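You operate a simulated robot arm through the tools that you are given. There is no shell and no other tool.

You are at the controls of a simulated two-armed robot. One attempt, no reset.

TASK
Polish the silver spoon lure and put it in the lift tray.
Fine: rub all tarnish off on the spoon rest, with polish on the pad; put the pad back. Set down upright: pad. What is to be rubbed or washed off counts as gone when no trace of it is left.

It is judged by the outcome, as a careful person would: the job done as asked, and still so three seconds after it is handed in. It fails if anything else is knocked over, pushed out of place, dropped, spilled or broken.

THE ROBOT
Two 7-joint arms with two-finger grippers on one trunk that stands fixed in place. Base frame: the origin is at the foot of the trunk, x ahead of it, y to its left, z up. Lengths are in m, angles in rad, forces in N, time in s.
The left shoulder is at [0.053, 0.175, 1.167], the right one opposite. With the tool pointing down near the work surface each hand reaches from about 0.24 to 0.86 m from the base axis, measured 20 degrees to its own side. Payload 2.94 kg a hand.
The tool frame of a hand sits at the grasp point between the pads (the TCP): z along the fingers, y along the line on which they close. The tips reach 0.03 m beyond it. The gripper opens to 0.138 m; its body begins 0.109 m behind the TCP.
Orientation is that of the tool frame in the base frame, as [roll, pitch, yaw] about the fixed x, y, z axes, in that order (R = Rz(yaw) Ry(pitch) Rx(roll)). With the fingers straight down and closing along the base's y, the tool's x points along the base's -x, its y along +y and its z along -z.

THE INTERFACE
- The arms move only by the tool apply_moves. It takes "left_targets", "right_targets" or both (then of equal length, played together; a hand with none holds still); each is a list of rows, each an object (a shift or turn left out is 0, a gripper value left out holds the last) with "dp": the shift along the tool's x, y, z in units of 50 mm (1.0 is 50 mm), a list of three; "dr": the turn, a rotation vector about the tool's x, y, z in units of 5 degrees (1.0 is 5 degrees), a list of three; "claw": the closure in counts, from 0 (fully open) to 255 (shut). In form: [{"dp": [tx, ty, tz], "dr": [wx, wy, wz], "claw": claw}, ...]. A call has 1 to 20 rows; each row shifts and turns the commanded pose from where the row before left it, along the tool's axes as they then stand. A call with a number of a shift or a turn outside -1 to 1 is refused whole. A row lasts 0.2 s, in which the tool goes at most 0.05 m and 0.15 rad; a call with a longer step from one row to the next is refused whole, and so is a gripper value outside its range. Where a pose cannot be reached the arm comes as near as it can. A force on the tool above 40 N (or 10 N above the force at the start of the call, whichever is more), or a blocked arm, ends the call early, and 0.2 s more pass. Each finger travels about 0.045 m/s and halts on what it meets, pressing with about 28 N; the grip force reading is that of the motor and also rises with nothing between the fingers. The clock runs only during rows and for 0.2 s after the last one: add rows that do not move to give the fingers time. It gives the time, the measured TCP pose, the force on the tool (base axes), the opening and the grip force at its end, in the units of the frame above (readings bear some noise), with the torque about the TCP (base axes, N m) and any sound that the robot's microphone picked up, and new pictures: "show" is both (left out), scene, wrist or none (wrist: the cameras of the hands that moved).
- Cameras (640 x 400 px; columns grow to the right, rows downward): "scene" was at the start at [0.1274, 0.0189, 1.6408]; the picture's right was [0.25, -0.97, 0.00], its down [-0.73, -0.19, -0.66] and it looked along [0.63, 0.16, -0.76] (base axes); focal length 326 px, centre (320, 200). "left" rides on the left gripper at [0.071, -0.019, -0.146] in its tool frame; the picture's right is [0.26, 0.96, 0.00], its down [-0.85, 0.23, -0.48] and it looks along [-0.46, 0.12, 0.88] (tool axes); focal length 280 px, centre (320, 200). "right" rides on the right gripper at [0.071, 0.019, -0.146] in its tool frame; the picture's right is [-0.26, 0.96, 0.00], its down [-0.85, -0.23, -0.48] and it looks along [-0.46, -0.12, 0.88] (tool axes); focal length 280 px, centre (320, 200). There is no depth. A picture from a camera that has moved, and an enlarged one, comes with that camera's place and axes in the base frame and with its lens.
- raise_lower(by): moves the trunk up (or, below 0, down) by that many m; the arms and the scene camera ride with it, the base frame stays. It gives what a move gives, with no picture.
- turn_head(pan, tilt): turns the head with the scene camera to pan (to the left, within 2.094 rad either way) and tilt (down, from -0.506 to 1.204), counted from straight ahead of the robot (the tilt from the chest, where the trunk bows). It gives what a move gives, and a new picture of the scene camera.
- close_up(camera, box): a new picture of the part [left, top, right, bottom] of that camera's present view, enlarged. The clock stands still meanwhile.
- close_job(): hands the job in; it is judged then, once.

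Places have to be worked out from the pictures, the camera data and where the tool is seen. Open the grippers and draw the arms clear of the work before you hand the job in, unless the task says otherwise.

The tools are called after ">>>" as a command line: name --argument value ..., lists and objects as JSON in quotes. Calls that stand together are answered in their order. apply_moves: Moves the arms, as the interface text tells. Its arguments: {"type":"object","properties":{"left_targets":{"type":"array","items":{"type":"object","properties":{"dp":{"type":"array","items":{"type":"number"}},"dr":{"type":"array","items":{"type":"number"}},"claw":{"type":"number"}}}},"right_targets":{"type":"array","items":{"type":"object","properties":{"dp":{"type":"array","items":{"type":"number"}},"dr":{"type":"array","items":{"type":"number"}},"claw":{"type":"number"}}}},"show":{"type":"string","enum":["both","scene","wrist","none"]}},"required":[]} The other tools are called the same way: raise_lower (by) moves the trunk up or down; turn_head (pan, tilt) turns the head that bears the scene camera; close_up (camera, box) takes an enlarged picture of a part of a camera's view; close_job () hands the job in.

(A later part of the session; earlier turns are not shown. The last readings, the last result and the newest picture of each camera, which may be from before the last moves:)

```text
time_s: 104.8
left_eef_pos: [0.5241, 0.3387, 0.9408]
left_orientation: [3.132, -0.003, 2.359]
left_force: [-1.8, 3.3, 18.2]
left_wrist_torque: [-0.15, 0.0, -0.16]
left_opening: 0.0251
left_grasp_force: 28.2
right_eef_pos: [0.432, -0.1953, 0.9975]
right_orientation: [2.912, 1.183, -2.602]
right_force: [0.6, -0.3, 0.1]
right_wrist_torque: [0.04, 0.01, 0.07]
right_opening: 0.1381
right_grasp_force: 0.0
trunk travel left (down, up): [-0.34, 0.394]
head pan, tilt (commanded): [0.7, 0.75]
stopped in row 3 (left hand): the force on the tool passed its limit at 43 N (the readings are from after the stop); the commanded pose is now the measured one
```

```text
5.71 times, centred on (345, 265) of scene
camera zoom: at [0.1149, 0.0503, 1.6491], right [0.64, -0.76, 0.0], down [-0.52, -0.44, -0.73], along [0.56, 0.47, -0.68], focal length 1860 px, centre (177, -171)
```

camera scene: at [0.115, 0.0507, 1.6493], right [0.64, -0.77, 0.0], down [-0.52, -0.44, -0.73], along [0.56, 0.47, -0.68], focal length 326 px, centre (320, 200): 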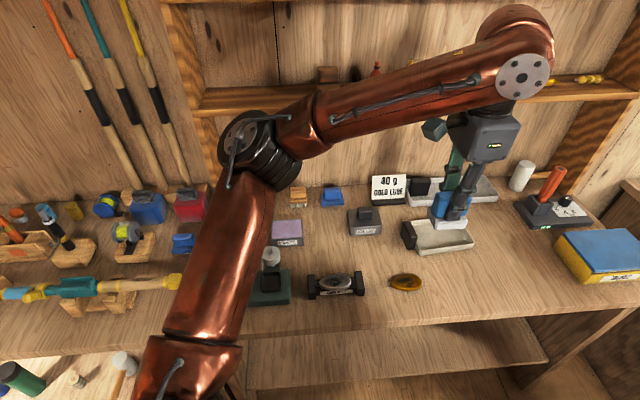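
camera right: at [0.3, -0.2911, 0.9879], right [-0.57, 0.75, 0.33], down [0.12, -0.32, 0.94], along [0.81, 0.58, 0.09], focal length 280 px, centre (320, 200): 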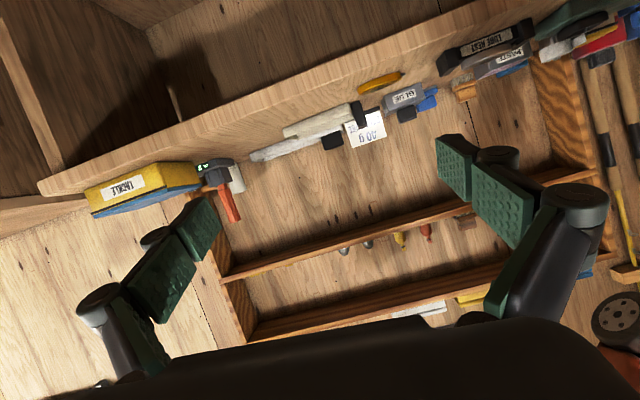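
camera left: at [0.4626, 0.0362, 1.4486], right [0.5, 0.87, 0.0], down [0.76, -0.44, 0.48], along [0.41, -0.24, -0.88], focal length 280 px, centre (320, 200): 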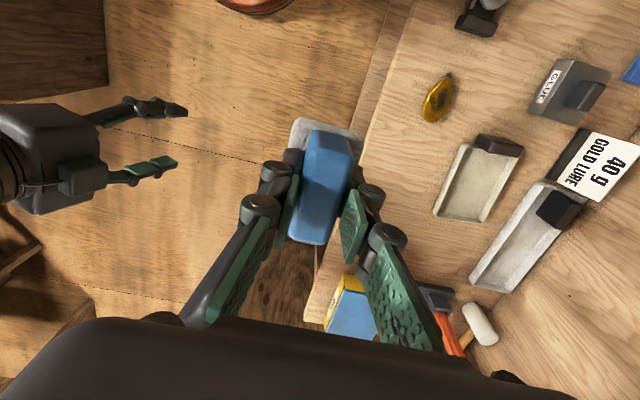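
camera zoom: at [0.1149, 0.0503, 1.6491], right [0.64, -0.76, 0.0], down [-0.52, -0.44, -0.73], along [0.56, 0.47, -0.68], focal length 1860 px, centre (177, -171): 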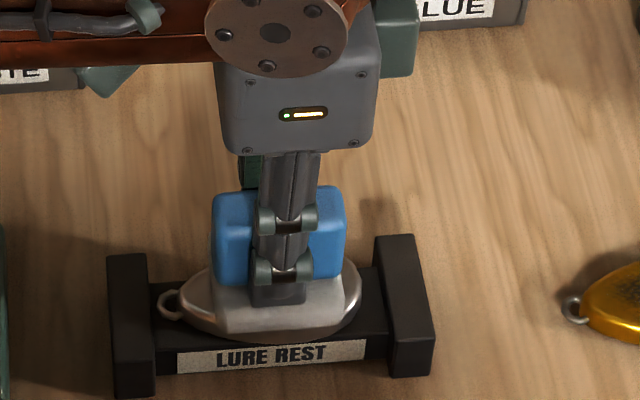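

Stopped at 43 N; the hold now reads ~18 N, a good pressure. Continuing strokes from here.

>>> apply_moves --left_targets '[{"dp": [0.34, 0, 0]}, {"dp": [-0.34, 0, 0]}, {"dp": [-0.34, 0, 0]}, {"dp": [0.34, 0, 0]}, {"dp": [0.34, 0, 0]}, {"dp": [-0.34, 0, 0]}, {"dp": [-0.34, 0, 0]}, {"dp": [0.34, 0, 0]}, {"dp": [0.34, 0, 0]}, {"dp": [-0.34, 0, 0]}, {"dp": [-0.34, 0, 0]}, {"dp": [0.34, 0, 0]}, {"dp": [0.34, 0, 0]}, {"dp": [-0.34, 0, 0]}, {"dp": [-0.34, 0, 0]}, {"dp": [0.34, 0, 0]}, {"dp": [0.34, 0, 0]}, {"dp": [-0.34, 0, 0]}, {"dp": [-0.34, 0, 0]}, {"dp": [0.34, 0, 0]}]' --show "none"

>>> close_up --camera "scene" --box '[300, 230, 390, 300]'

```text
time_s: 109.0
left_eef_pos: [0.5227, 0.3343, 0.9419]
left_orientation: [3.136, -0.002, 2.358]
left_force: [6.6, -6.7, 22.6]
left_wrist_torque: [-0.15, -0.39, 0.0]
left_opening: 0.0252
left_grasp_force: 27.9
right_eef_pos: [0.4301, -0.1976, 0.9977]
right_orientation: [2.912, 1.183, -2.605]
right_force: [0.0, 0.8, -0.6]
right_wrist_torque: [-0.04, 0.01, -0.03]
right_opening: 0.1379
right_grasp_force: 0.0
trunk travel left (down, up): [-0.34, 0.394]
head pan, tilt (commanded): [0.7, 0.75]
```

```text
5.71 times, centred on (345, 265) of scene
camera zoom: at [0.1135, 0.0505, 1.6495], right [0.64, -0.77, 0.0], down [-0.52, -0.44, -0.73], along [0.56, 0.47, -0.68], focal length 1860 px, centre (177, -171)
```

zoom: 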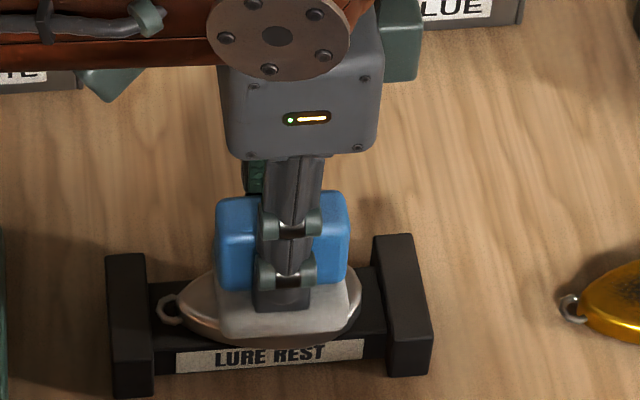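

Force is ~23 N and steady; the lure has crept slightly forward, so I'll bias the pad a few mm back while continuing.

>>> apply_moves --left_targets '[{"dp": [0.34, 0.03, 0]}, {"dp": [-0.34, 0.03, 0]}, {"dp": [-0.34, 0, 0]}, {"dp": [0.34, 0, 0]}, {"dp": [0.34, 0, 0]}, {"dp": [-0.34, 0, 0]}, {"dp": [-0.34, 0, 0]}, {"dp": [0.34, 0, 0]}, {"dp": [0.34, 0, 0]}, {"dp": [-0.34, 0, 0]}, {"dp": [-0.34, 0, 0]}, {"dp": [0.34, 0, 0]}, {"dp": [0.34, 0, 0]}, {"dp": [-0.34, 0, 0]}, {"dp": [-0.34, 0, 0]}, {"dp": [0.34, 0, 0]}, {"dp": [0.34, 0, 0]}, {"dp": [-0.34, 0, 0]}, {"dp": [-0.34, 0, 0]}, {"dp": [0.34, 0, 0]}]' --show "none"

>>> apply_moves --left_targets '[{"dp": [0, 0, -0.4]}, {"dp": [0, 0, -0.8]}, {"dp": [0.5, 0.6, -0.6]}, {"dp": [0.5, 0.6, 0]}, {}]' --show "none"

>>> close_up --camera "scene" --box '[305, 245, 385, 305]'

>>> close_up --camera "left" --box '[225, 90, 305, 210]'

```text
time_s: 111.2
left_eef_pos: [0.5175, 0.3481, 0.9409]
left_orientation: [3.131, -0.008, 2.361]
left_force: [-3.3, 1.6, 17.6]
left_wrist_torque: [-0.39, 0.08, -0.1]
left_opening: 0.0253
left_grasp_force: 27.8
right_eef_pos: [0.4316, -0.1965, 0.9982]
right_orientation: [2.912, 1.181, -2.599]
right_force: [0.3, 0.8, 0.4]
right_wrist_torque: [-0.02, 0.02, 0.01]
right_opening: 0.1381
right_grasp_force: 0.0
trunk travel left (down, up): [-0.34, 0.394]
head pan, tilt (commanded): [0.7, 0.75]
stopped in row 10 (left hand): the force on the tool passed its limit at 45 N (the readings are from after the stop); the commanded pose is now the measured one
```

```text
time_s: 112.4
left_eef_pos: [0.5259, 0.4245, 1.0276]
left_orientation: [3.137, -0.01, 2.359]
left_force: [-0.1, -0.1, -0.9]
left_wrist_torque: [0.02, 0.01, -0.01]
left_opening: 0.0251
left_grasp_force: 27.9
right_eef_pos: [0.4322, -0.195, 0.9976]
right_orientation: [2.911, 1.181, -2.602]
right_force: [0.5, -0.3, 0.8]
right_wrist_torque: [-0.01, -0.02, 0.0]
right_opening: 0.1381
right_grasp_force: 0.1
trunk travel left (down, up): [-0.34, 0.394]
head pan, tilt (commanded): [0.7, 0.75]
```

```text
6.67 times, centred on (345, 275) of scene
camera zoom: at [0.1156, 0.0517, 1.6492], right [0.64, -0.77, 0.0], down [-0.52, -0.44, -0.73], along [0.56, 0.47, -0.68], focal length 2170 px, centre (153, -300)
```

zoom: 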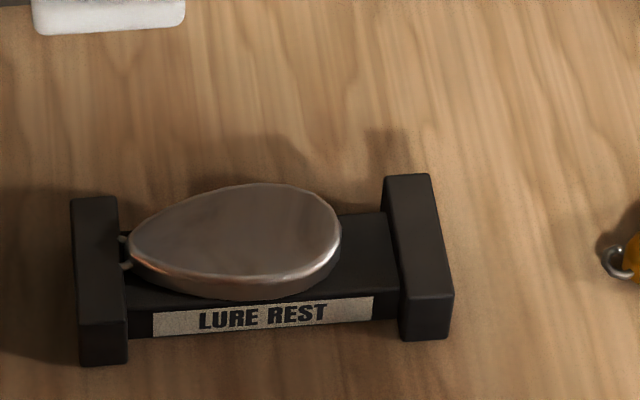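

```text
3.33 times, centred on (265, 150) of left
camera zoom: at [0.4626, 0.4595, 1.1763], right [0.5, 0.87, 0.01], down [0.77, -0.44, 0.47], along [0.41, -0.23, -0.88], focal length 935 px, centre (503, 367)
```

zoom: 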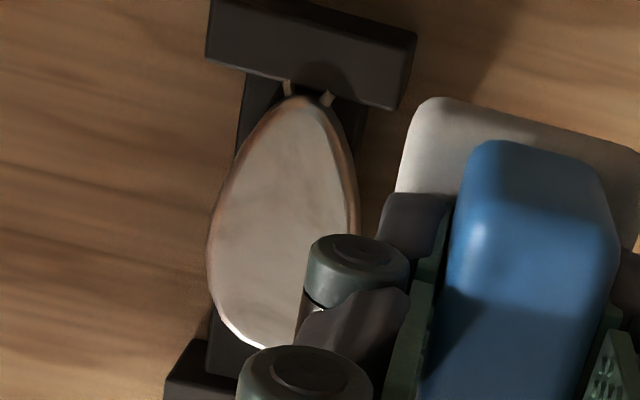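

The tarnish looks gone. Zooming in closely to check for any faint trace.

>>> close_up --camera "scene" --box '[318, 262, 354, 292]'

>>> apply_moves --left_targets '[{"dp": [0.2, 0.9, -0.2]}, {}, {}]' --show "wrist"

>>> close_up --camera "left" --box '[170, 80, 290, 220]'

```text
13.33 times, centred on (336, 277) of scene
camera zoom: at [0.1156, 0.0517, 1.6492], right [0.64, -0.77, 0.0], down [-0.52, -0.44, -0.73], along [0.56, 0.47, -0.68], focal length 4341 px, centre (107, -827)
```

zoom: 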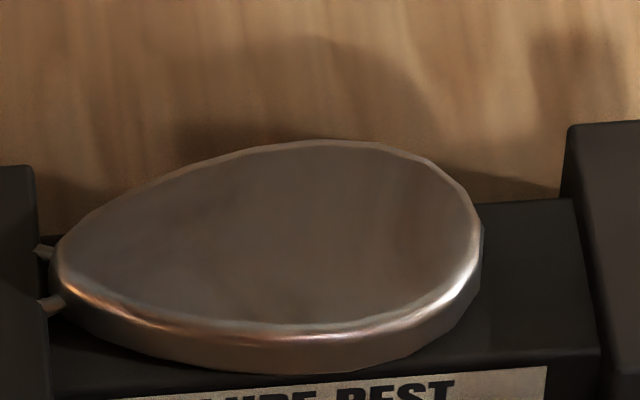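

```text
time_s: 113.2
left_eef_pos: [0.5501, 0.4658, 1.041]
left_orientation: [3.137, -0.01, 2.361]
left_force: [0.1, 0.6, -1.3]
left_wrist_torque: [-0.02, 0.03, 0.04]
left_opening: 0.0253
left_grasp_force: 28.4
right_eef_pos: [0.432, -0.1943, 0.9974]
right_orientation: [2.913, 1.182, -2.602]
right_force: [-0.5, 0.4, 0.6]
right_wrist_torque: [0.02, -0.01, -0.03]
right_opening: 0.1379
right_grasp_force: 0.0
trunk travel left (down, up): [-0.34, 0.394]
head pan, tilt (commanded): [0.7, 0.75]
camera left: at [0.4874, 0.4985, 1.1872], right [0.49, 0.87, 0.01], down [0.77, -0.44, 0.47], along [0.41, -0.23, -0.88], focal length 280 px, centre (320, 200)
```

left: 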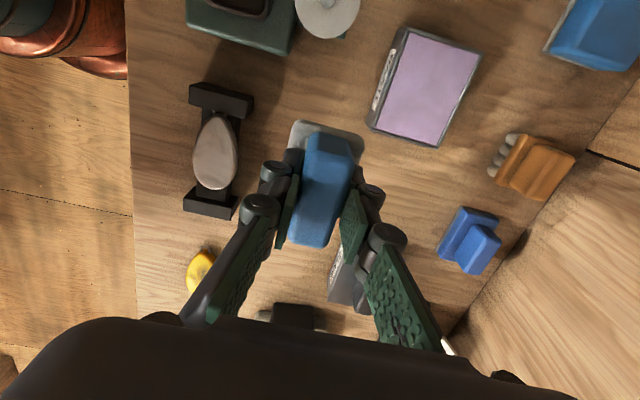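

```text
2.86 times, centred on (230, 150) of left
camera zoom: at [0.4874, 0.4985, 1.1872], right [0.49, 0.87, 0.01], down [0.77, -0.44, 0.47], along [0.41, -0.23, -0.88], focal length 801 px, centre (577, 343)
```

zoom: 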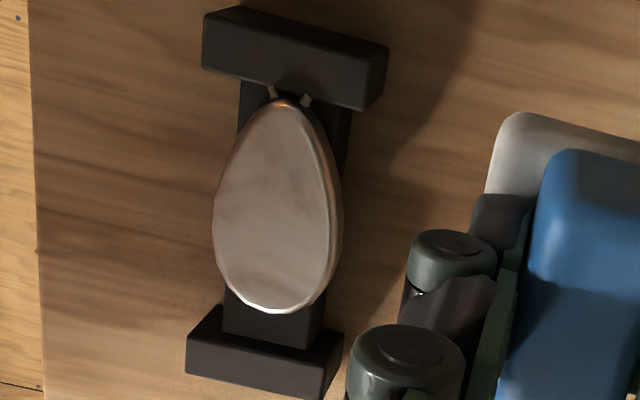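

The surface looks clean. For safety against faint residue I'll do one more short set of lighter strokes.

>>> apply_moves --left_targets '[{"dp": [-0.2, -0.9, 0.2]}, {"dp": [-0.5, -0.63, 0]}, {"dp": [-0.5, -0.63, 0.6]}, {"dp": [0, 0, 0.8]}, {"dp": [0, 0, 0.38]}, {}]' --show "none"

>>> close_up --camera "scene" --box '[300, 230, 390, 300]'

```text
refused: row 3 steps farther than a row can; nothing moved
```

```text
5.71 times, centred on (345, 265) of scene
camera zoom: at [0.1158, 0.0529, 1.6492], right [0.64, -0.77, 0.0], down [-0.52, -0.44, -0.73], along [0.56, 0.47, -0.68], focal length 1860 px, centre (177, -171)
```

zoom: 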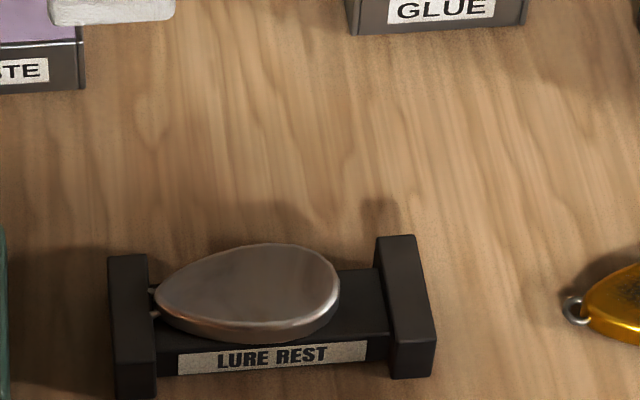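

>>> apply_moves --left_targets '[{"dp": [-0.2, -0.9, 0.2]}, {"dp": [-0.5, -0.66, 0]}, {"dp": [-0.5, -0.6, 0.6]}, {"dp": [0, 0, 0.8]}, {"dp": [0, 0, 0.38]}, {}]' --show "none"

>>> close_up --camera "scene" --box '[300, 230, 390, 300]'

```text
time_s: 114.6
left_eef_pos: [0.517, 0.3443, 0.941]
left_orientation: [3.136, -0.008, 2.361]
left_force: [0.4, 0.5, 4.9]
left_wrist_torque: [-0.17, -0.05, 0.0]
left_opening: 0.0253
left_grasp_force: 27.8
right_eef_pos: [0.4316, -0.1951, 0.9983]
right_orientation: [2.914, 1.18, -2.602]
right_force: [-0.9, 0.1, -0.4]
right_wrist_torque: [-0.01, 0.0, -0.01]
right_opening: 0.1378
right_grasp_force: 0.0
trunk travel left (down, up): [-0.34, 0.394]
head pan, tilt (commanded): [0.7, 0.75]
```

```text
5.71 times, centred on (345, 265) of scene
camera zoom: at [0.1148, 0.0522, 1.6494], right [0.64, -0.77, 0.0], down [-0.52, -0.44, -0.73], along [0.56, 0.47, -0.68], focal length 1860 px, centre (177, -171)
```

zoom: 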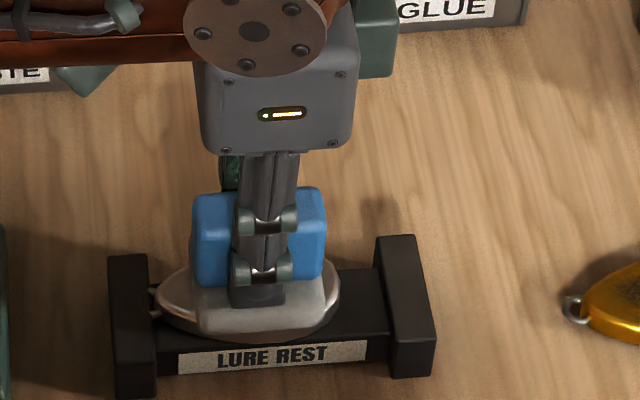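

>>> apply_moves --left_targets '[{"dp": [-0.28, 0, 0.03]}, {"dp": [-0.28, 0, 0]}, {"dp": [0.28, 0, 0]}, {"dp": [0.28, 0, 0]}, {"dp": [-0.28, 0, 0]}, {"dp": [-0.28, 0, 0]}, {"dp": [0.28, 0, 0]}, {"dp": [0.28, 0, 0]}, {"dp": [-0.28, 0, 0]}, {"dp": [-0.28, 0, 0]}, {"dp": [0.28, 0, 0]}, {"dp": [0.28, 0, 0]}, {"dp": [-0.28, 0, 0]}, {"dp": [-0.28, 0, 0]}, {"dp": [0.28, 0, 0]}, {"dp": [0.28, 0, 0]}, {"dp": [-0.28, 0, 0]}, {"dp": [-0.28, 0, 0]}, {}]' --show "none"

>>> close_up --camera "scene" --box '[300, 230, 390, 300]'

```text
time_s: 116.5
left_eef_pos: [0.5171, 0.3426, 0.9413]
left_orientation: [3.129, -0.012, 2.36]
left_force: [-4.9, -0.4, 19.5]
left_wrist_torque: [-0.46, 0.07, -0.18]
left_opening: 0.0252
left_grasp_force: 28.1
right_eef_pos: [0.4328, -0.1944, 0.9976]
right_orientation: [2.913, 1.182, -2.599]
right_force: [0.3, 0.9, 0.4]
right_wrist_torque: [0.02, -0.02, 0.03]
right_opening: 0.1382
right_grasp_force: 0.1
trunk travel left (down, up): [-0.34, 0.394]
head pan, tilt (commanded): [0.7, 0.75]
stopped in row 9 (left hand): the force on the tool passed its limit at 46 N (the readings are from after the stop); the commanded pose is now the measured one
```

```text
5.71 times, centred on (345, 265) of scene
camera zoom: at [0.1139, 0.0514, 1.6492], right [0.64, -0.76, 0.0], down [-0.52, -0.44, -0.73], along [0.56, 0.47, -0.68], focal length 1860 px, centre (177, -171)
```

zoom: 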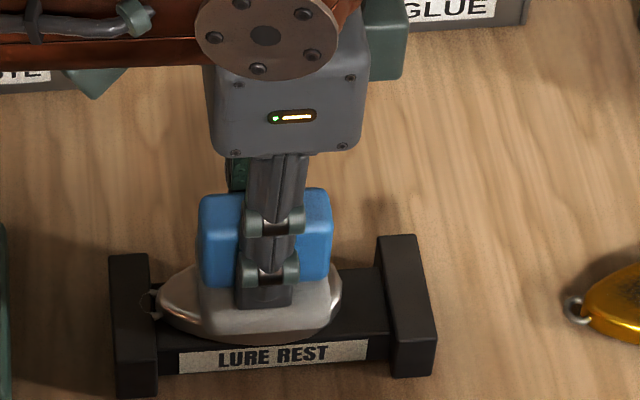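

Enough rubbing. Lifting the pad and checking the lure again.

>>> apply_moves --left_targets '[{"dp": [0, 0, -0.4]}, {"dp": [0, 0, -0.8]}, {"dp": [0.5, 0.6, -0.6]}, {"dp": [0.5, 0.6, 0]}, {"dp": [0.2, 0.9, -0.2]}, {}, {}]' --show "wrist"

>>> close_up --camera "scene" --box '[318, 262, 354, 292]'

>>> close_up --camera "left" --box '[170, 80, 290, 220]'

>>> close_up --camera "scene" --box '[305, 245, 385, 305]'

```text
time_s: 118.2
left_eef_pos: [0.5511, 0.4584, 1.0385]
left_orientation: [3.138, -0.015, 2.358]
left_force: [-0.1, 1.0, -1.2]
left_wrist_torque: [0.0, 0.0, 0.02]
left_opening: 0.0254
left_grasp_force: 28.1
right_eef_pos: [0.4333, -0.1928, 0.9963]
right_orientation: [2.912, 1.181, -2.599]
right_force: [-0.2, -1.0, 0.0]
right_wrist_torque: [0.03, -0.04, -0.02]
right_opening: 0.138
right_grasp_force: 0.0
trunk travel left (down, up): [-0.34, 0.394]
head pan, tilt (commanded): [0.7, 0.75]
camera left: at [0.488, 0.4918, 1.1861], right [0.49, 0.87, 0.01], down [0.77, -0.44, 0.46], along [0.41, -0.22, -0.89], focal length 280 px, centre (320, 200)
```

left: 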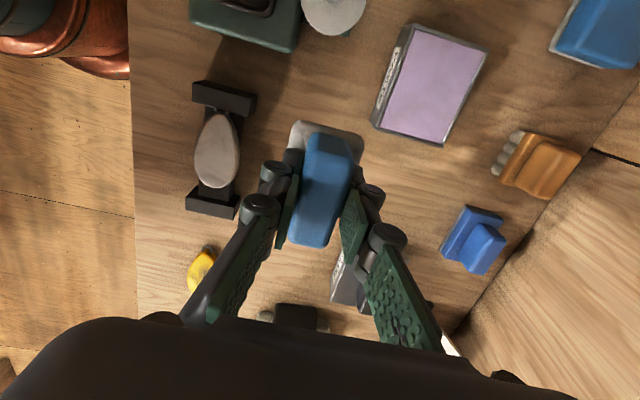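

```text
13.33 times, centred on (336, 277) of scene
camera zoom: at [0.1158, 0.0528, 1.6492], right [0.64, -0.77, 0.0], down [-0.52, -0.44, -0.73], along [0.56, 0.47, -0.68], focal length 4341 px, centre (107, -827)
```

zoom: 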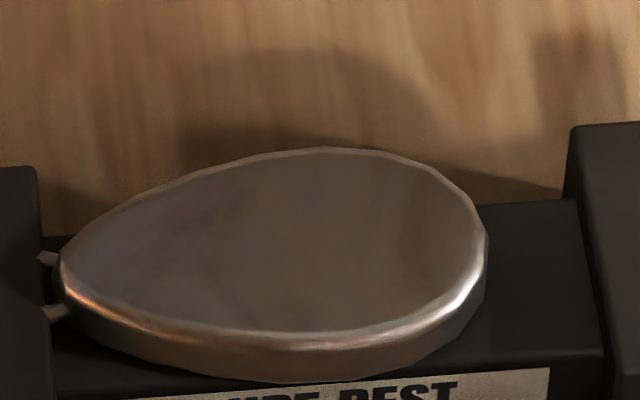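

```text
2.86 times, centred on (230, 150) of left
camera zoom: at [0.488, 0.4918, 1.1861], right [0.49, 0.87, 0.01], down [0.77, -0.44, 0.46], along [0.41, -0.22, -0.89], focal length 801 px, centre (577, 343)
```

zoom: 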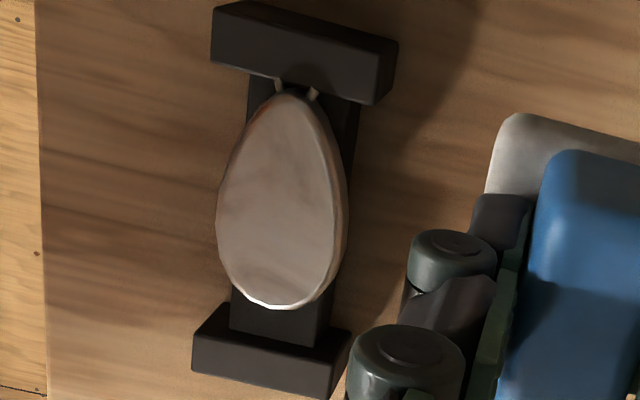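

```text
6.67 times, centred on (345, 275) of scene
camera zoom: at [0.1158, 0.0528, 1.6492], right [0.64, -0.77, 0.0], down [-0.52, -0.44, -0.73], along [0.56, 0.47, -0.68], focal length 2170 px, centre (153, -300)
```

zoom: 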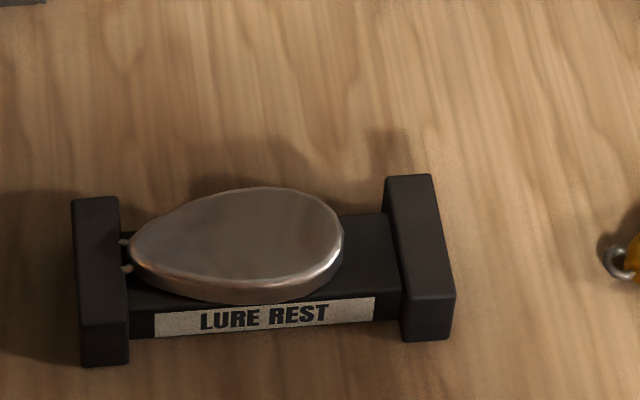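

The lure is clean and the rest hasn't moved. Levelling the hand and carrying the pad back to its home at (0.6575, 0.474).

>>> apply_moves --left_targets '[{"dr": [0.04, -0.17, 0.02]}, {"dp": [-0.428, 0.575, 0]}, {"dp": [-0.428, 0.575, 0]}, {"dp": [-0.428, 0.575, 0]}, {}, {}]' --show "wrist"

>>> close_up --camera "scene" --box '[260, 190, 400, 260]'

```text
time_s: 119.5
left_eef_pos: [0.6573, 0.4755, 1.0406]
left_orientation: [3.141, -0.001, 2.359]
left_force: [0.2, -0.1, -1.5]
left_wrist_torque: [0.02, 0.02, -0.02]
left_opening: 0.0252
left_grasp_force: 27.4
right_eef_pos: [0.4324, -0.1935, 0.997]
right_orientation: [2.91, 1.182, -2.601]
right_force: [-1.0, 0.4, 0.0]
right_wrist_torque: [0.02, 0.01, 0.01]
right_opening: 0.1381
right_grasp_force: 0.0
trunk travel left (down, up): [-0.34, 0.394]
head pan, tilt (commanded): [0.7, 0.75]
camera left: at [0.5933, 0.5104, 1.1867], right [0.5, 0.87, 0.0], down [0.76, -0.44, 0.48], along [0.41, -0.23, -0.88], focal length 280 px, centre (320, 200)
```

left: 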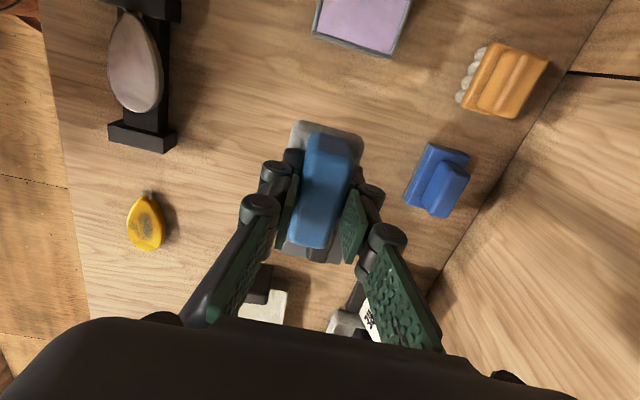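

```text
4.57 times, centred on (330, 225) of scene
camera zoom: at [0.1162, 0.052, 1.6491], right [0.64, -0.77, 0.0], down [-0.52, -0.44, -0.73], along [0.56, 0.47, -0.68], focal length 1488 px, centre (274, 86)
```

zoom: 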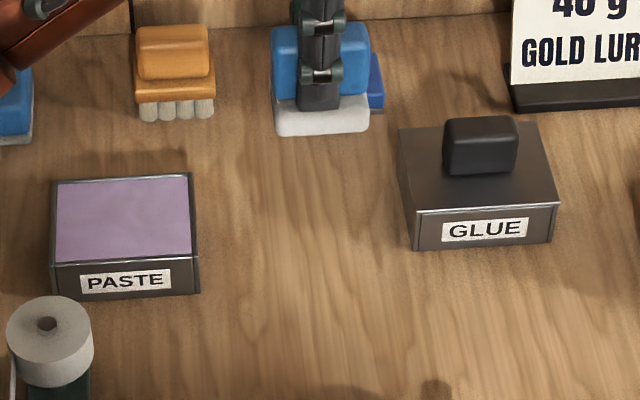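

Directly above its place. Lowering in stages to touch-down (expected TCP z≈0.900).

>>> apply_moves --left_targets '[{"dp": [0, 0, 0.9]}, {"dp": [0, 0, 0.9]}, {"dp": [0, 0, 0.8]}, {}, {}]' --show "none"

>>> close_up --camera "scene" --box '[260, 190, 400, 260]'

```text
time_s: 120.8
left_eef_pos: [0.6567, 0.4729, 0.9104]
left_orientation: [-3.141, -0.001, 2.357]
left_force: [0.1, -0.3, -0.5]
left_wrist_torque: [-0.03, 0.03, 0.0]
left_opening: 0.0249
left_grasp_force: 27.9
right_eef_pos: [0.4313, -0.1937, 0.9974]
right_orientation: [2.914, 1.182, -2.599]
right_force: [0.1, 0.5, 0.2]
right_wrist_torque: [0.0, -0.04, -0.01]
right_opening: 0.138
right_grasp_force: 0.0
trunk travel left (down, up): [-0.34, 0.394]
head pan, tilt (commanded): [0.7, 0.75]
```

```text
4.57 times, centred on (330, 225) of scene
camera zoom: at [0.1158, 0.0529, 1.6492], right [0.64, -0.77, 0.0], down [-0.52, -0.44, -0.73], along [0.56, 0.47, -0.68], focal length 1488 px, centre (274, 86)
```

zoom: 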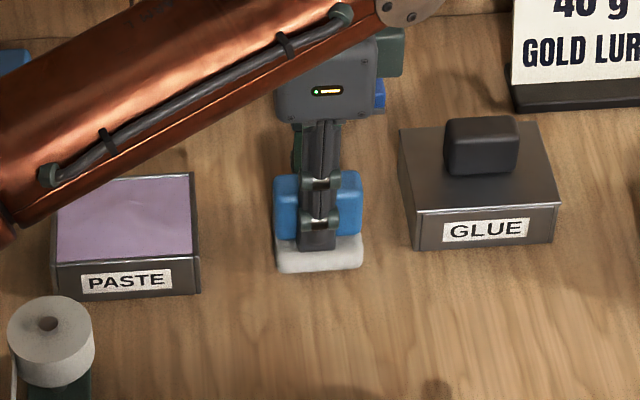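

>>> apply_moves --left_targets '[{"dp": [0, 0, 0.06]}, {"dp": [0, 0, 0.05]}, {}]' --show "none"

```text
time_s: 121.5
left_eef_pos: [0.6566, 0.4738, 0.9041]
left_orientation: [3.137, 0.0, 2.357]
left_force: [-0.3, 0.3, -0.7]
left_wrist_torque: [0.0, -0.01, -0.03]
left_opening: 0.0254
left_grasp_force: 28.3
right_eef_pos: [0.4319, -0.1942, 0.9978]
right_orientation: [2.914, 1.184, -2.598]
right_force: [-0.8, 0.0, 0.6]
right_wrist_torque: [0.02, 0.01, 0.01]
right_opening: 0.1378
right_grasp_force: 0.0
trunk travel left (down, up): [-0.34, 0.394]
head pan, tilt (commanded): [0.7, 0.75]
```

>>> apply_moves --left_targets '[{"dp": [0, 0, 0.04]}, {"dp": [0, 0, 0.03]}, {}]' --show "none"

>>> close_up --camera "scene" --box '[260, 190, 400, 260]'

```text
time_s: 122.3
left_eef_pos: [0.6557, 0.4728, 0.9012]
left_orientation: [3.139, -0.002, 2.358]
left_force: [0.9, -0.3, 0.1]
left_wrist_torque: [-0.03, 0.04, -0.01]
left_opening: 0.0254
left_grasp_force: 27.6
right_eef_pos: [0.4312, -0.194, 0.9972]
right_orientation: [2.912, 1.182, -2.598]
right_force: [0.4, -0.3, -0.5]
right_wrist_torque: [0.04, -0.03, -0.03]
right_opening: 0.1379
right_grasp_force: 0.1
trunk travel left (down, up): [-0.34, 0.394]
head pan, tilt (commanded): [0.7, 0.75]
```

```text
4.57 times, centred on (330, 225) of scene
camera zoom: at [0.1154, 0.0524, 1.6492], right [0.64, -0.77, 0.0], down [-0.52, -0.44, -0.73], along [0.56, 0.47, -0.68], focal length 1488 px, centre (274, 86)
```

zoom: 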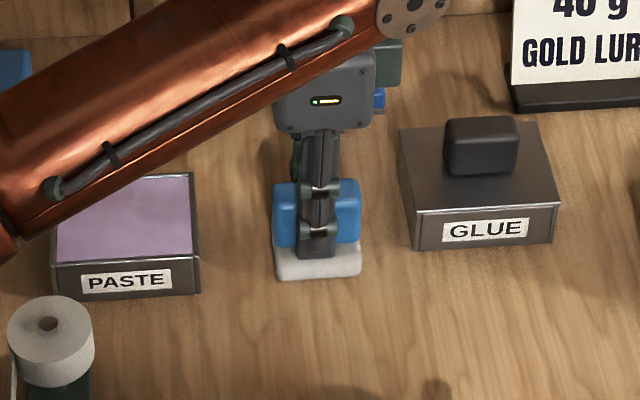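

Nearly down; shifting 2.5 mm back (e2) to match the original spot, then lowering to contact.

>>> apply_moves --left_targets '[{"dp": [0, 0.05, 0]}, {"dp": [0, 0, 0.03]}, {"dp": [0, 0, 0.02]}, {}]' --show "none"

```text
time_s: 123.3
left_eef_pos: [0.6565, 0.475, 0.9014]
left_orientation: [3.135, 0.001, 2.357]
left_force: [2.2, -0.7, 10.6]
left_wrist_torque: [0.15, 0.21, -0.03]
left_opening: 0.025
left_grasp_force: 28.0
right_eef_pos: [0.4322, -0.1951, 0.9975]
right_orientation: [2.913, 1.183, -2.599]
right_force: [1.1, 0.6, 0.1]
right_wrist_torque: [0.01, 0.01, 0.0]
right_opening: 0.138
right_grasp_force: 0.1
trunk travel left (down, up): [-0.34, 0.394]
head pan, tilt (commanded): [0.7, 0.75]
```

Contact (10 N). Easing and releasing the pad, then lifting away.

>>> apply_moves --left_targets '[{"dp": [0, 0, -0.03]}, {"claw": 145}, {}, {}, {}, {"dp": [0, 0, -0.4]}, {"dp": [0, 0, -0.8]}, {"dp": [0, 0, -0.8]}, {}]'

>>> close_up --camera "scene" --box '[260, 190, 400, 260]'

>>> close_up --camera "left" --box '[220, 60, 420, 220]'

```text
time_s: 125.3
left_eef_pos: [0.6556, 0.4755, 1.0001]
left_orientation: [3.139, -0.003, 2.359]
left_force: [0.1, 0.4, 0.1]
left_wrist_torque: [-0.01, 0.0, 0.01]
left_opening: 0.0596
left_grasp_force: 0.1
right_eef_pos: [0.433, -0.1931, 0.9976]
right_orientation: [2.912, 1.183, -2.599]
right_force: [0.6, -0.2, -0.1]
right_wrist_torque: [-0.01, 0.0, 0.0]
right_opening: 0.1381
right_grasp_force: 0.1
trunk travel left (down, up): [-0.34, 0.394]
head pan, tilt (commanded): [0.7, 0.75]
camera scene: at [0.1159, 0.0528, 1.6491], right [0.64, -0.77, 0.0], down [-0.52, -0.44, -0.73], along [0.56, 0.47, -0.68], focal length 326 px, centre (320, 200)
camera left: at [0.5922, 0.5105, 1.1454], right [0.5, 0.87, 0.0], down [0.76, -0.44, 0.47], along [0.41, -0.23, -0.88], focal length 280 px, centre (320, 200)
```

scene: 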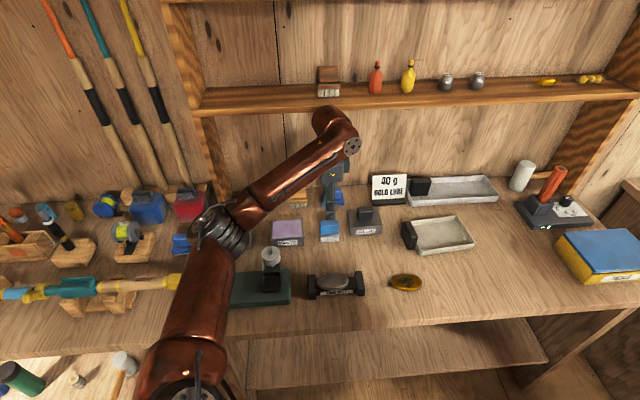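
left: 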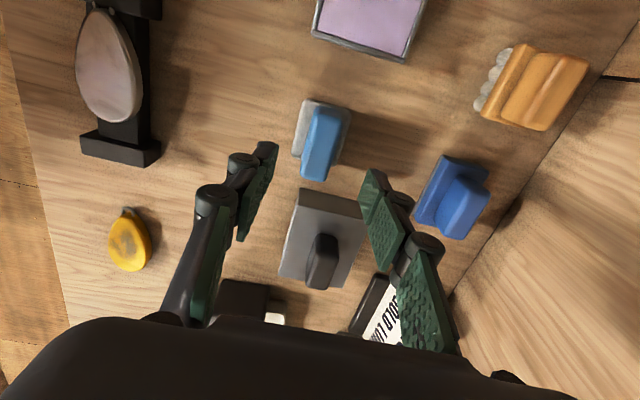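

```text
4.57 times, centred on (330, 225) of scene
camera zoom: at [0.1159, 0.0528, 1.6491], right [0.64, -0.77, 0.0], down [-0.52, -0.44, -0.73], along [0.56, 0.47, -0.68], focal length 1488 px, centre (274, 86)
```

zoom: 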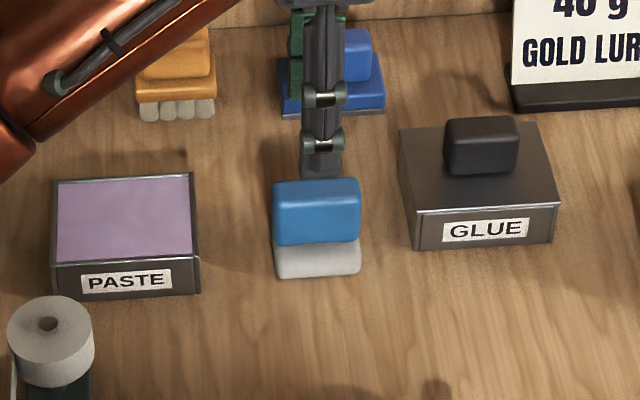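

```text
2.50 times, centred on (320, 140) of left
camera zoom: at [0.5922, 0.5105, 1.1454], right [0.5, 0.87, 0.0], down [0.76, -0.44, 0.47], along [0.41, -0.23, -0.88], focal length 701 px, centre (320, 350)
```

zoom: 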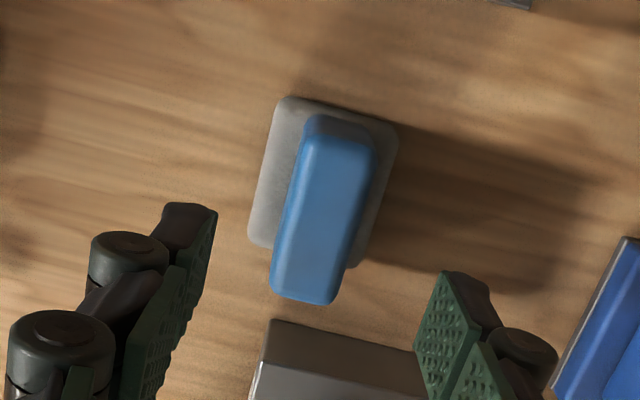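

The pad is back upright within about 1 mm of its original place. Now I turn and tilt the left hand 40° (so it can later reach into the tray with the lure level) and move above the lure.

>>> apply_moves --left_targets '[{"dr": [0, 0, 0.66], "claw": 108}, {"dr": [0, -1, 0]}, {"dr": [0, -1, 0]}, {"dr": [0, -1, 0]}, {"dr": [0, -1, 0]}, {"dr": [0, -1, 0]}, {"dr": [0, -1, 0]}, {"dr": [0, -1, 0]}, {"dr": [0, -1, 0]}, {"dp": [0.139, -0.95, 0.144]}, {"dp": [0.139, -0.95, 0.144]}, {"dp": [0.139, -0.95, 0.144]}, {"dp": [0.139, -0.95, 0.144]}, {}, {}]'

>>> close_up --camera "scene" --box '[300, 235, 390, 305]'

>>> close_up --camera "left" --box '[180, 20, 440, 220]'

```text
time_s: 128.6
left_eef_pos: [0.5149, 0.3512, 0.9596]
left_orientation: [3.138, 0.697, 2.298]
left_force: [-0.9, -0.6, -0.1]
left_wrist_torque: [-0.01, -0.01, 0.02]
left_opening: 0.0794
left_grasp_force: 0.0
right_eef_pos: [0.4332, -0.1952, 0.998]
right_orientation: [2.912, 1.182, -2.599]
right_force: [0.3, 0.1, -0.4]
right_wrist_torque: [0.0, 0.02, 0.01]
right_opening: 0.138
right_grasp_force: 0.0
trunk travel left (down, up): [-0.34, 0.394]
head pan, tilt (commanded): [0.7, 0.75]
camera scene: at [0.1148, 0.0522, 1.6493], right [0.64, -0.77, 0.0], down [-0.52, -0.44, -0.73], along [0.56, 0.47, -0.68], focal length 326 px, centre (320, 200)
camera left: at [0.4023, 0.4484, 1.027], right [0.59, 0.79, -0.17], down [0.4, -0.11, 0.91], along [0.71, -0.6, -0.38], focal length 280 px, centre (320, 200)
```

scene: 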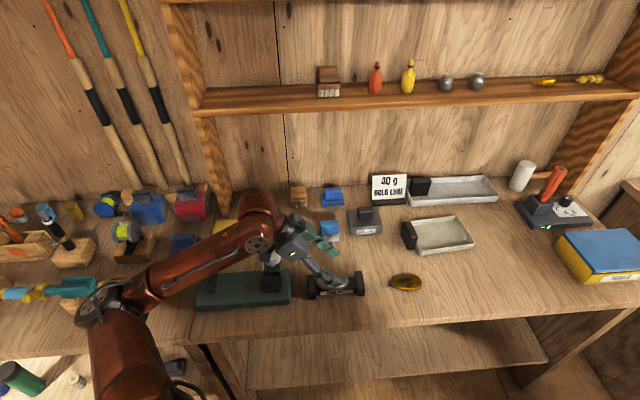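
left: 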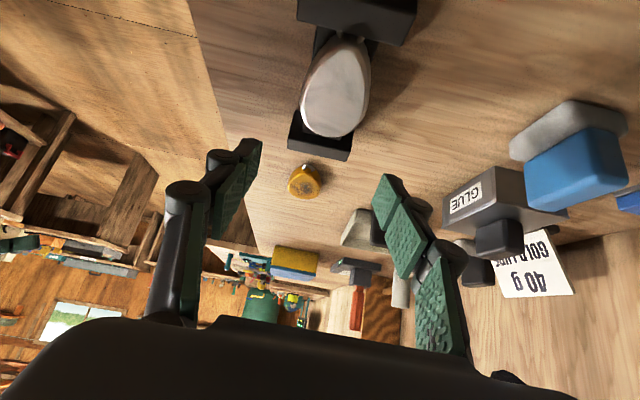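

```text
5.71 times, centred on (345, 270) of scene
camera zoom: at [0.1148, 0.0522, 1.6493], right [0.64, -0.77, 0.0], down [-0.52, -0.44, -0.73], along [0.56, 0.47, -0.68], focal length 1860 px, centre (177, -200)
```

zoom: 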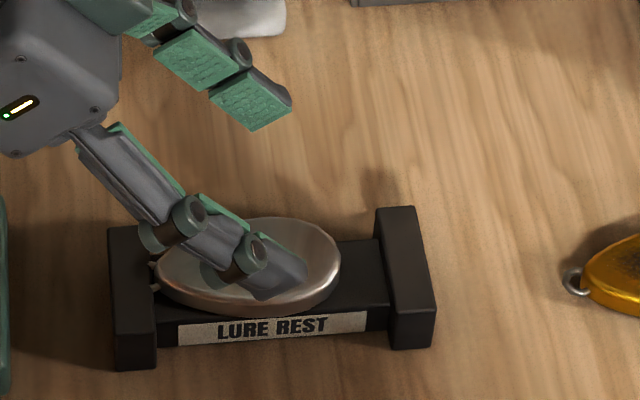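

```text
2.00 times, centred on (310, 120) of left
camera zoom: at [0.4023, 0.4484, 1.027], right [0.59, 0.79, -0.17], down [0.4, -0.11, 0.91], along [0.71, -0.6, -0.38], focal length 561 px, centre (340, 360)
```

zoom: 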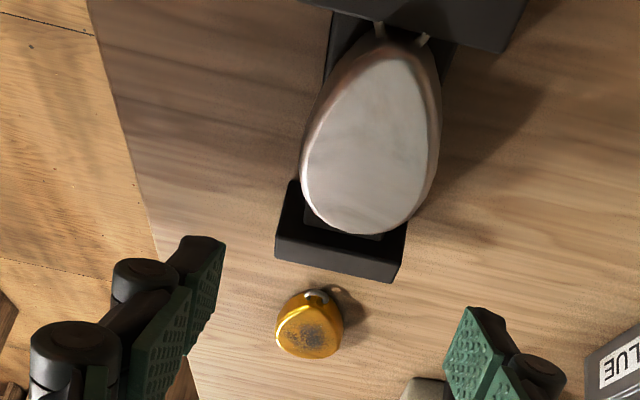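

Lure and grasp axis line up laterally; the contact point needs a ~6 cm vertical descent. Going down most of the way first.

>>> apply_moves --left_targets '[{"dp": [0.3, 0, 0.34]}, {"dp": [0.3, 0, 0.34]}, {}, {}]' --show "none"

>>> close_up --camera "scene" --box '[300, 235, 390, 305]'

>>> close_up --camera "left" --box '[180, 40, 440, 240]'

>>> close_up --camera "scene" --box '[180, 190, 370, 330]'

```text
time_s: 129.6
left_eef_pos: [0.5146, 0.3506, 0.9143]
left_orientation: [3.137, 0.697, 2.298]
left_force: [-1.0, -0.2, 0.2]
left_wrist_torque: [-0.03, -0.03, -0.01]
left_opening: 0.0794
left_grasp_force: 0.1
right_eef_pos: [0.433, -0.194, 0.9978]
right_orientation: [2.914, 1.181, -2.598]
right_force: [0.8, -0.4, -0.1]
right_wrist_torque: [-0.03, -0.02, -0.01]
right_opening: 0.1381
right_grasp_force: 0.0
trunk travel left (down, up): [-0.34, 0.394]
head pan, tilt (commanded): [0.7, 0.75]
```

```text
5.71 times, centred on (345, 270) of scene
camera zoom: at [0.1152, 0.0524, 1.6492], right [0.64, -0.77, 0.0], down [-0.52, -0.44, -0.73], along [0.56, 0.47, -0.68], focal length 1860 px, centre (177, -200)
```

zoom: 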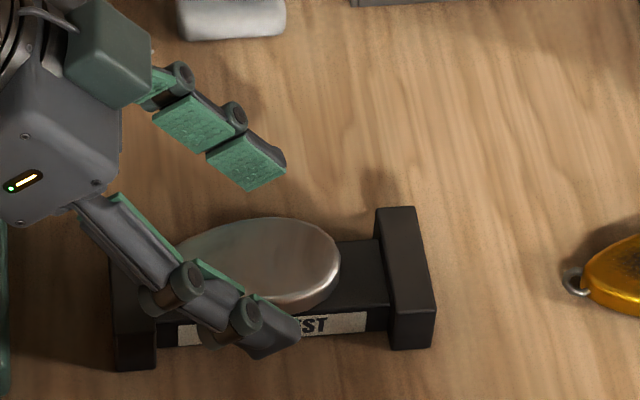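

```text
2.00 times, centred on (310, 140) of left
camera zoom: at [0.4008, 0.4482, 0.9809], right [0.59, 0.79, -0.17], down [0.4, -0.11, 0.91], along [0.7, -0.6, -0.38], focal length 561 px, centre (340, 320)
```

zoom: 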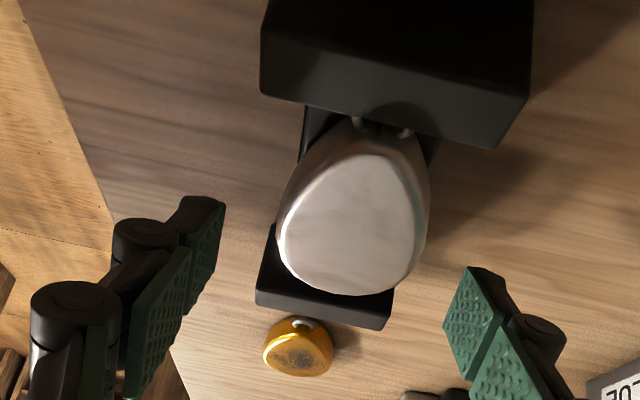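

```text
2.86 times, centred on (275, 260) of scene
camera zoom: at [0.1152, 0.0524, 1.6492], right [0.64, -0.77, 0.0], down [-0.52, -0.44, -0.73], along [0.56, 0.47, -0.68], focal length 930 px, centre (449, 29)
```

zoom: 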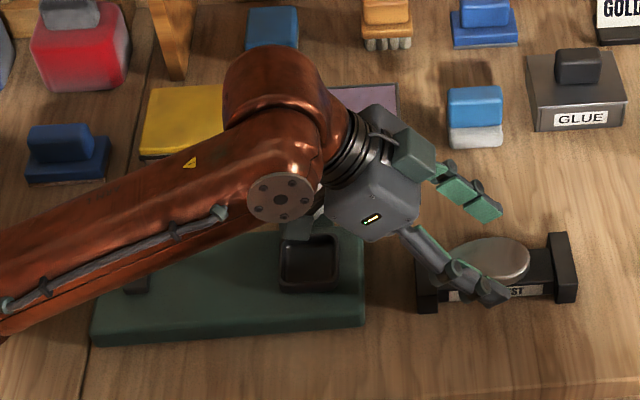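

>>> apply_moves --left_targets '[{"dp": [0.11, 0.03, 0.12]}, {"dp": [0.11, 0.02, 0.12]}, {}, {}]' --show "none"

>>> close_up --camera "scene" --box '[300, 235, 390, 305]'

>>> close_up --camera "left" --box '[180, 40, 440, 240]'

```text
time_s: 130.6
left_eef_pos: [0.5143, 0.3549, 0.8986]
left_orientation: [3.138, 0.696, 2.299]
left_force: [0.6, 0.4, -0.3]
left_wrist_torque: [-0.02, 0.0, 0.0]
left_opening: 0.0793
left_grasp_force: 0.0
right_eef_pos: [0.4323, -0.1949, 0.9979]
right_orientation: [2.912, 1.182, -2.599]
right_force: [0.2, -0.1, -0.2]
right_wrist_torque: [-0.01, 0.01, 0.01]
right_opening: 0.1379
right_grasp_force: 0.0
trunk travel left (down, up): [-0.34, 0.394]
head pan, tilt (commanded): [0.7, 0.75]
```

```text
5.71 times, centred on (345, 270) of scene
camera zoom: at [0.1151, 0.0523, 1.6493], right [0.64, -0.77, 0.0], down [-0.52, -0.44, -0.73], along [0.56, 0.47, -0.68], focal length 1860 px, centre (177, -200)
```

zoom: 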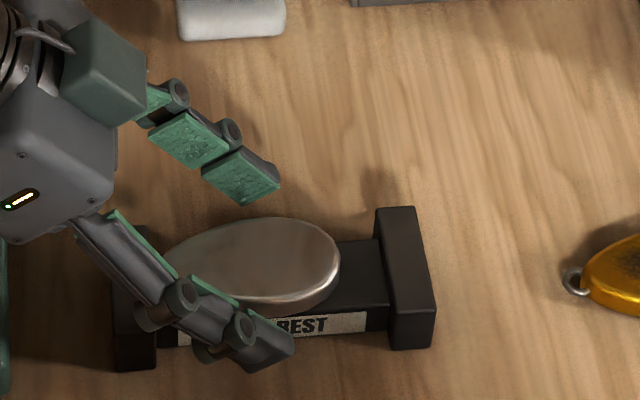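

```text
2.00 times, centred on (310, 140) of left
camera zoom: at [0.4009, 0.4512, 0.9652], right [0.59, 0.79, -0.17], down [0.4, -0.11, 0.91], along [0.7, -0.6, -0.38], focal length 561 px, centre (340, 320)
```

zoom: 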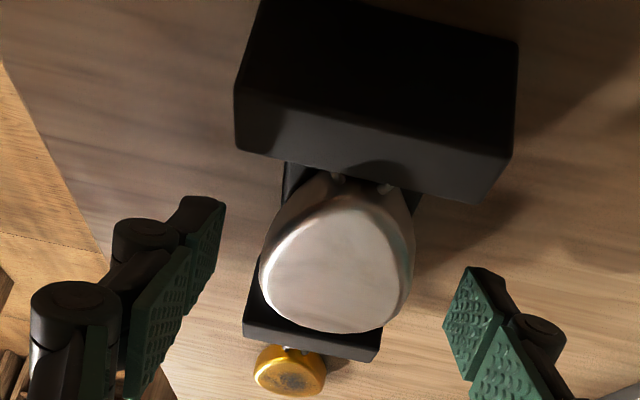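

Fingertips bracket the lure's wide part on both sides of the beam. Closing gently.

>>> apply_moves --left_targets '[{"claw": 255}, {}, {}, {}, {}, {}]' --show "none"

>>> close_up --camera "scene" --box '[300, 235, 390, 305]'

>>> close_up --camera "left" --box '[180, 40, 440, 240]'

```text
time_s: 131.9
left_eef_pos: [0.5133, 0.3536, 0.8984]
left_orientation: [3.139, 0.696, 2.298]
left_force: [-0.4, 0.0, 0.4]
left_wrist_torque: [0.0, 0.01, 0.01]
left_opening: 0.0486
left_grasp_force: 27.7
right_eef_pos: [0.4318, -0.1941, 0.9972]
right_orientation: [2.913, 1.182, -2.599]
right_force: [0.3, -0.7, 0.8]
right_wrist_torque: [0.0, 0.01, 0.02]
right_opening: 0.1377
right_grasp_force: 0.1
trunk travel left (down, up): [-0.34, 0.394]
head pan, tilt (commanded): [0.7, 0.75]
```

```text
5.71 times, centred on (345, 270) of scene
camera zoom: at [0.1151, 0.0523, 1.6493], right [0.64, -0.77, 0.0], down [-0.52, -0.44, -0.73], along [0.56, 0.47, -0.68], focal length 1860 px, centre (177, -200)
```

zoom: 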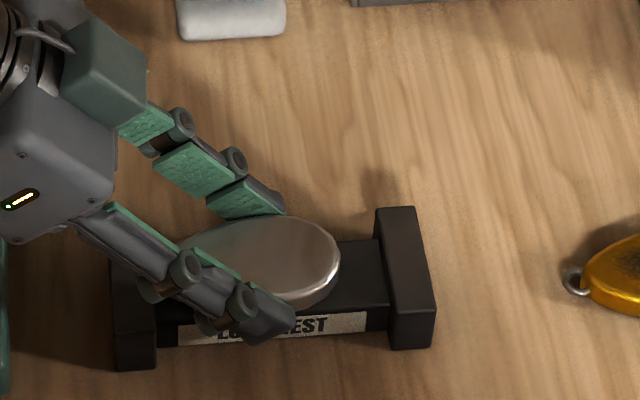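

```text
2.00 times, centred on (310, 140) of left
camera zoom: at [0.4009, 0.4512, 0.9653], right [0.59, 0.79, -0.17], down [0.4, -0.11, 0.91], along [0.7, -0.6, -0.38], focal length 561 px, centre (340, 320)
```

zoom: 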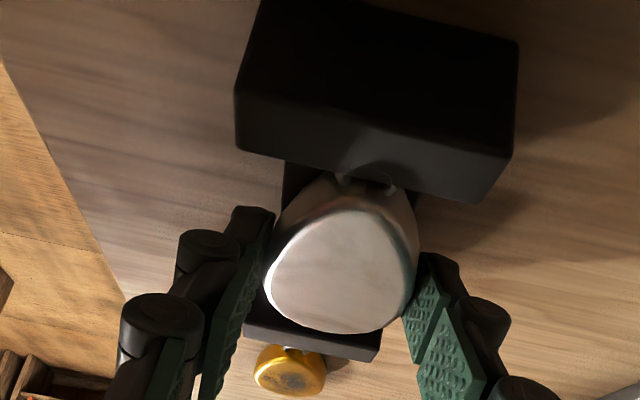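

Gripped firmly (0.0486 m). Lifting the lure off the rest, easing slightly forward so the eyelet clears the upright.

>>> apply_moves --left_targets '[{"dp": [-0.246, 0, -0.106]}, {"dp": [-0.4, 0, -0.48]}, {"dp": [-0.514, 0, -0.613]}, {"dp": [-0.514, 0, -0.613]}, {}, {}]'

>>> close_up --camera "scene" --box '[300, 225, 390, 305]'

>>> close_up --camera "left" --box '[180, 40, 440, 240]'

```text
time_s: 133.3
left_eef_pos: [0.515, 0.3517, 1.0209]
left_orientation: [3.138, 0.696, 2.299]
left_force: [-0.9, 0.1, -1.6]
left_wrist_torque: [0.03, 0.04, 0.01]
left_opening: 0.0483
left_grasp_force: 28.3
right_eef_pos: [0.432, -0.195, 0.9977]
right_orientation: [2.912, 1.182, -2.599]
right_force: [-0.4, 0.0, 0.1]
right_wrist_torque: [0.0, -0.02, 0.03]
right_opening: 0.1381
right_grasp_force: 0.1
trunk travel left (down, up): [-0.34, 0.394]
head pan, tilt (commanded): [0.7, 0.75]
camera scene: at [0.1151, 0.0522, 1.6492], right [0.64, -0.77, 0.0], down [-0.52, -0.44, -0.73], along [0.56, 0.47, -0.68], focal length 326 px, centre (320, 200)
camera left: at [0.4026, 0.4492, 1.0885], right [0.59, 0.79, -0.17], down [0.4, -0.11, 0.91], along [0.7, -0.6, -0.38], focal length 280 px, centre (320, 200)
```

scene: 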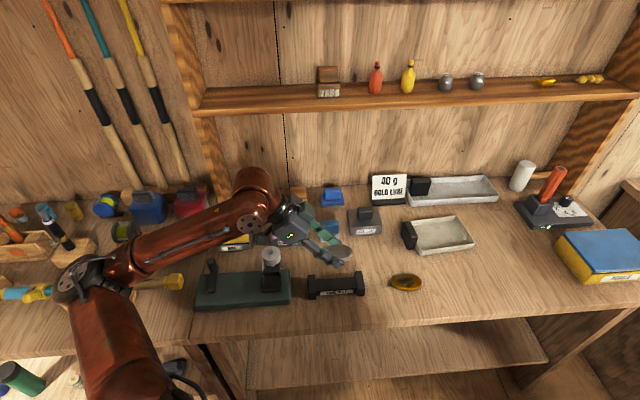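
left: 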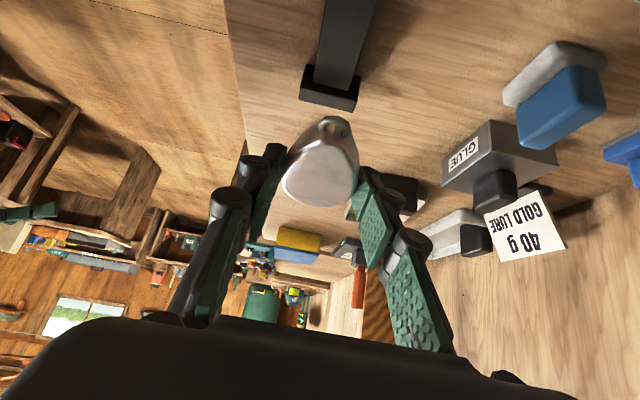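

```text
5.00 times, centred on (345, 265) of scene
camera zoom: at [0.1151, 0.0522, 1.6492], right [0.64, -0.77, 0.0], down [-0.52, -0.44, -0.73], along [0.56, 0.47, -0.68], focal length 1628 px, centre (195, -125)
```

zoom: 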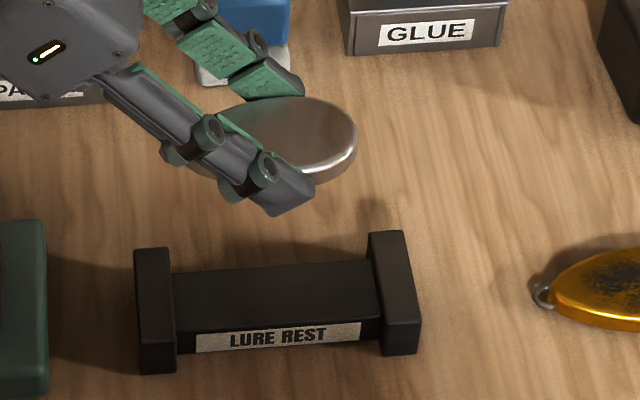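

```text
2.00 times, centred on (310, 140) of left
camera zoom: at [0.4026, 0.4492, 1.0885], right [0.59, 0.79, -0.17], down [0.4, -0.11, 0.91], along [0.7, -0.6, -0.38], focal length 561 px, centre (340, 320)
```

zoom: 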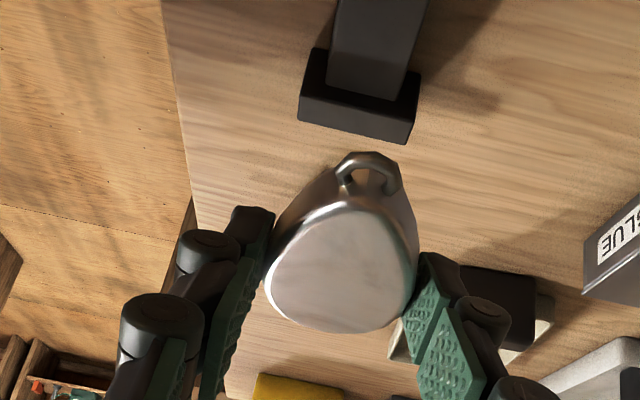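

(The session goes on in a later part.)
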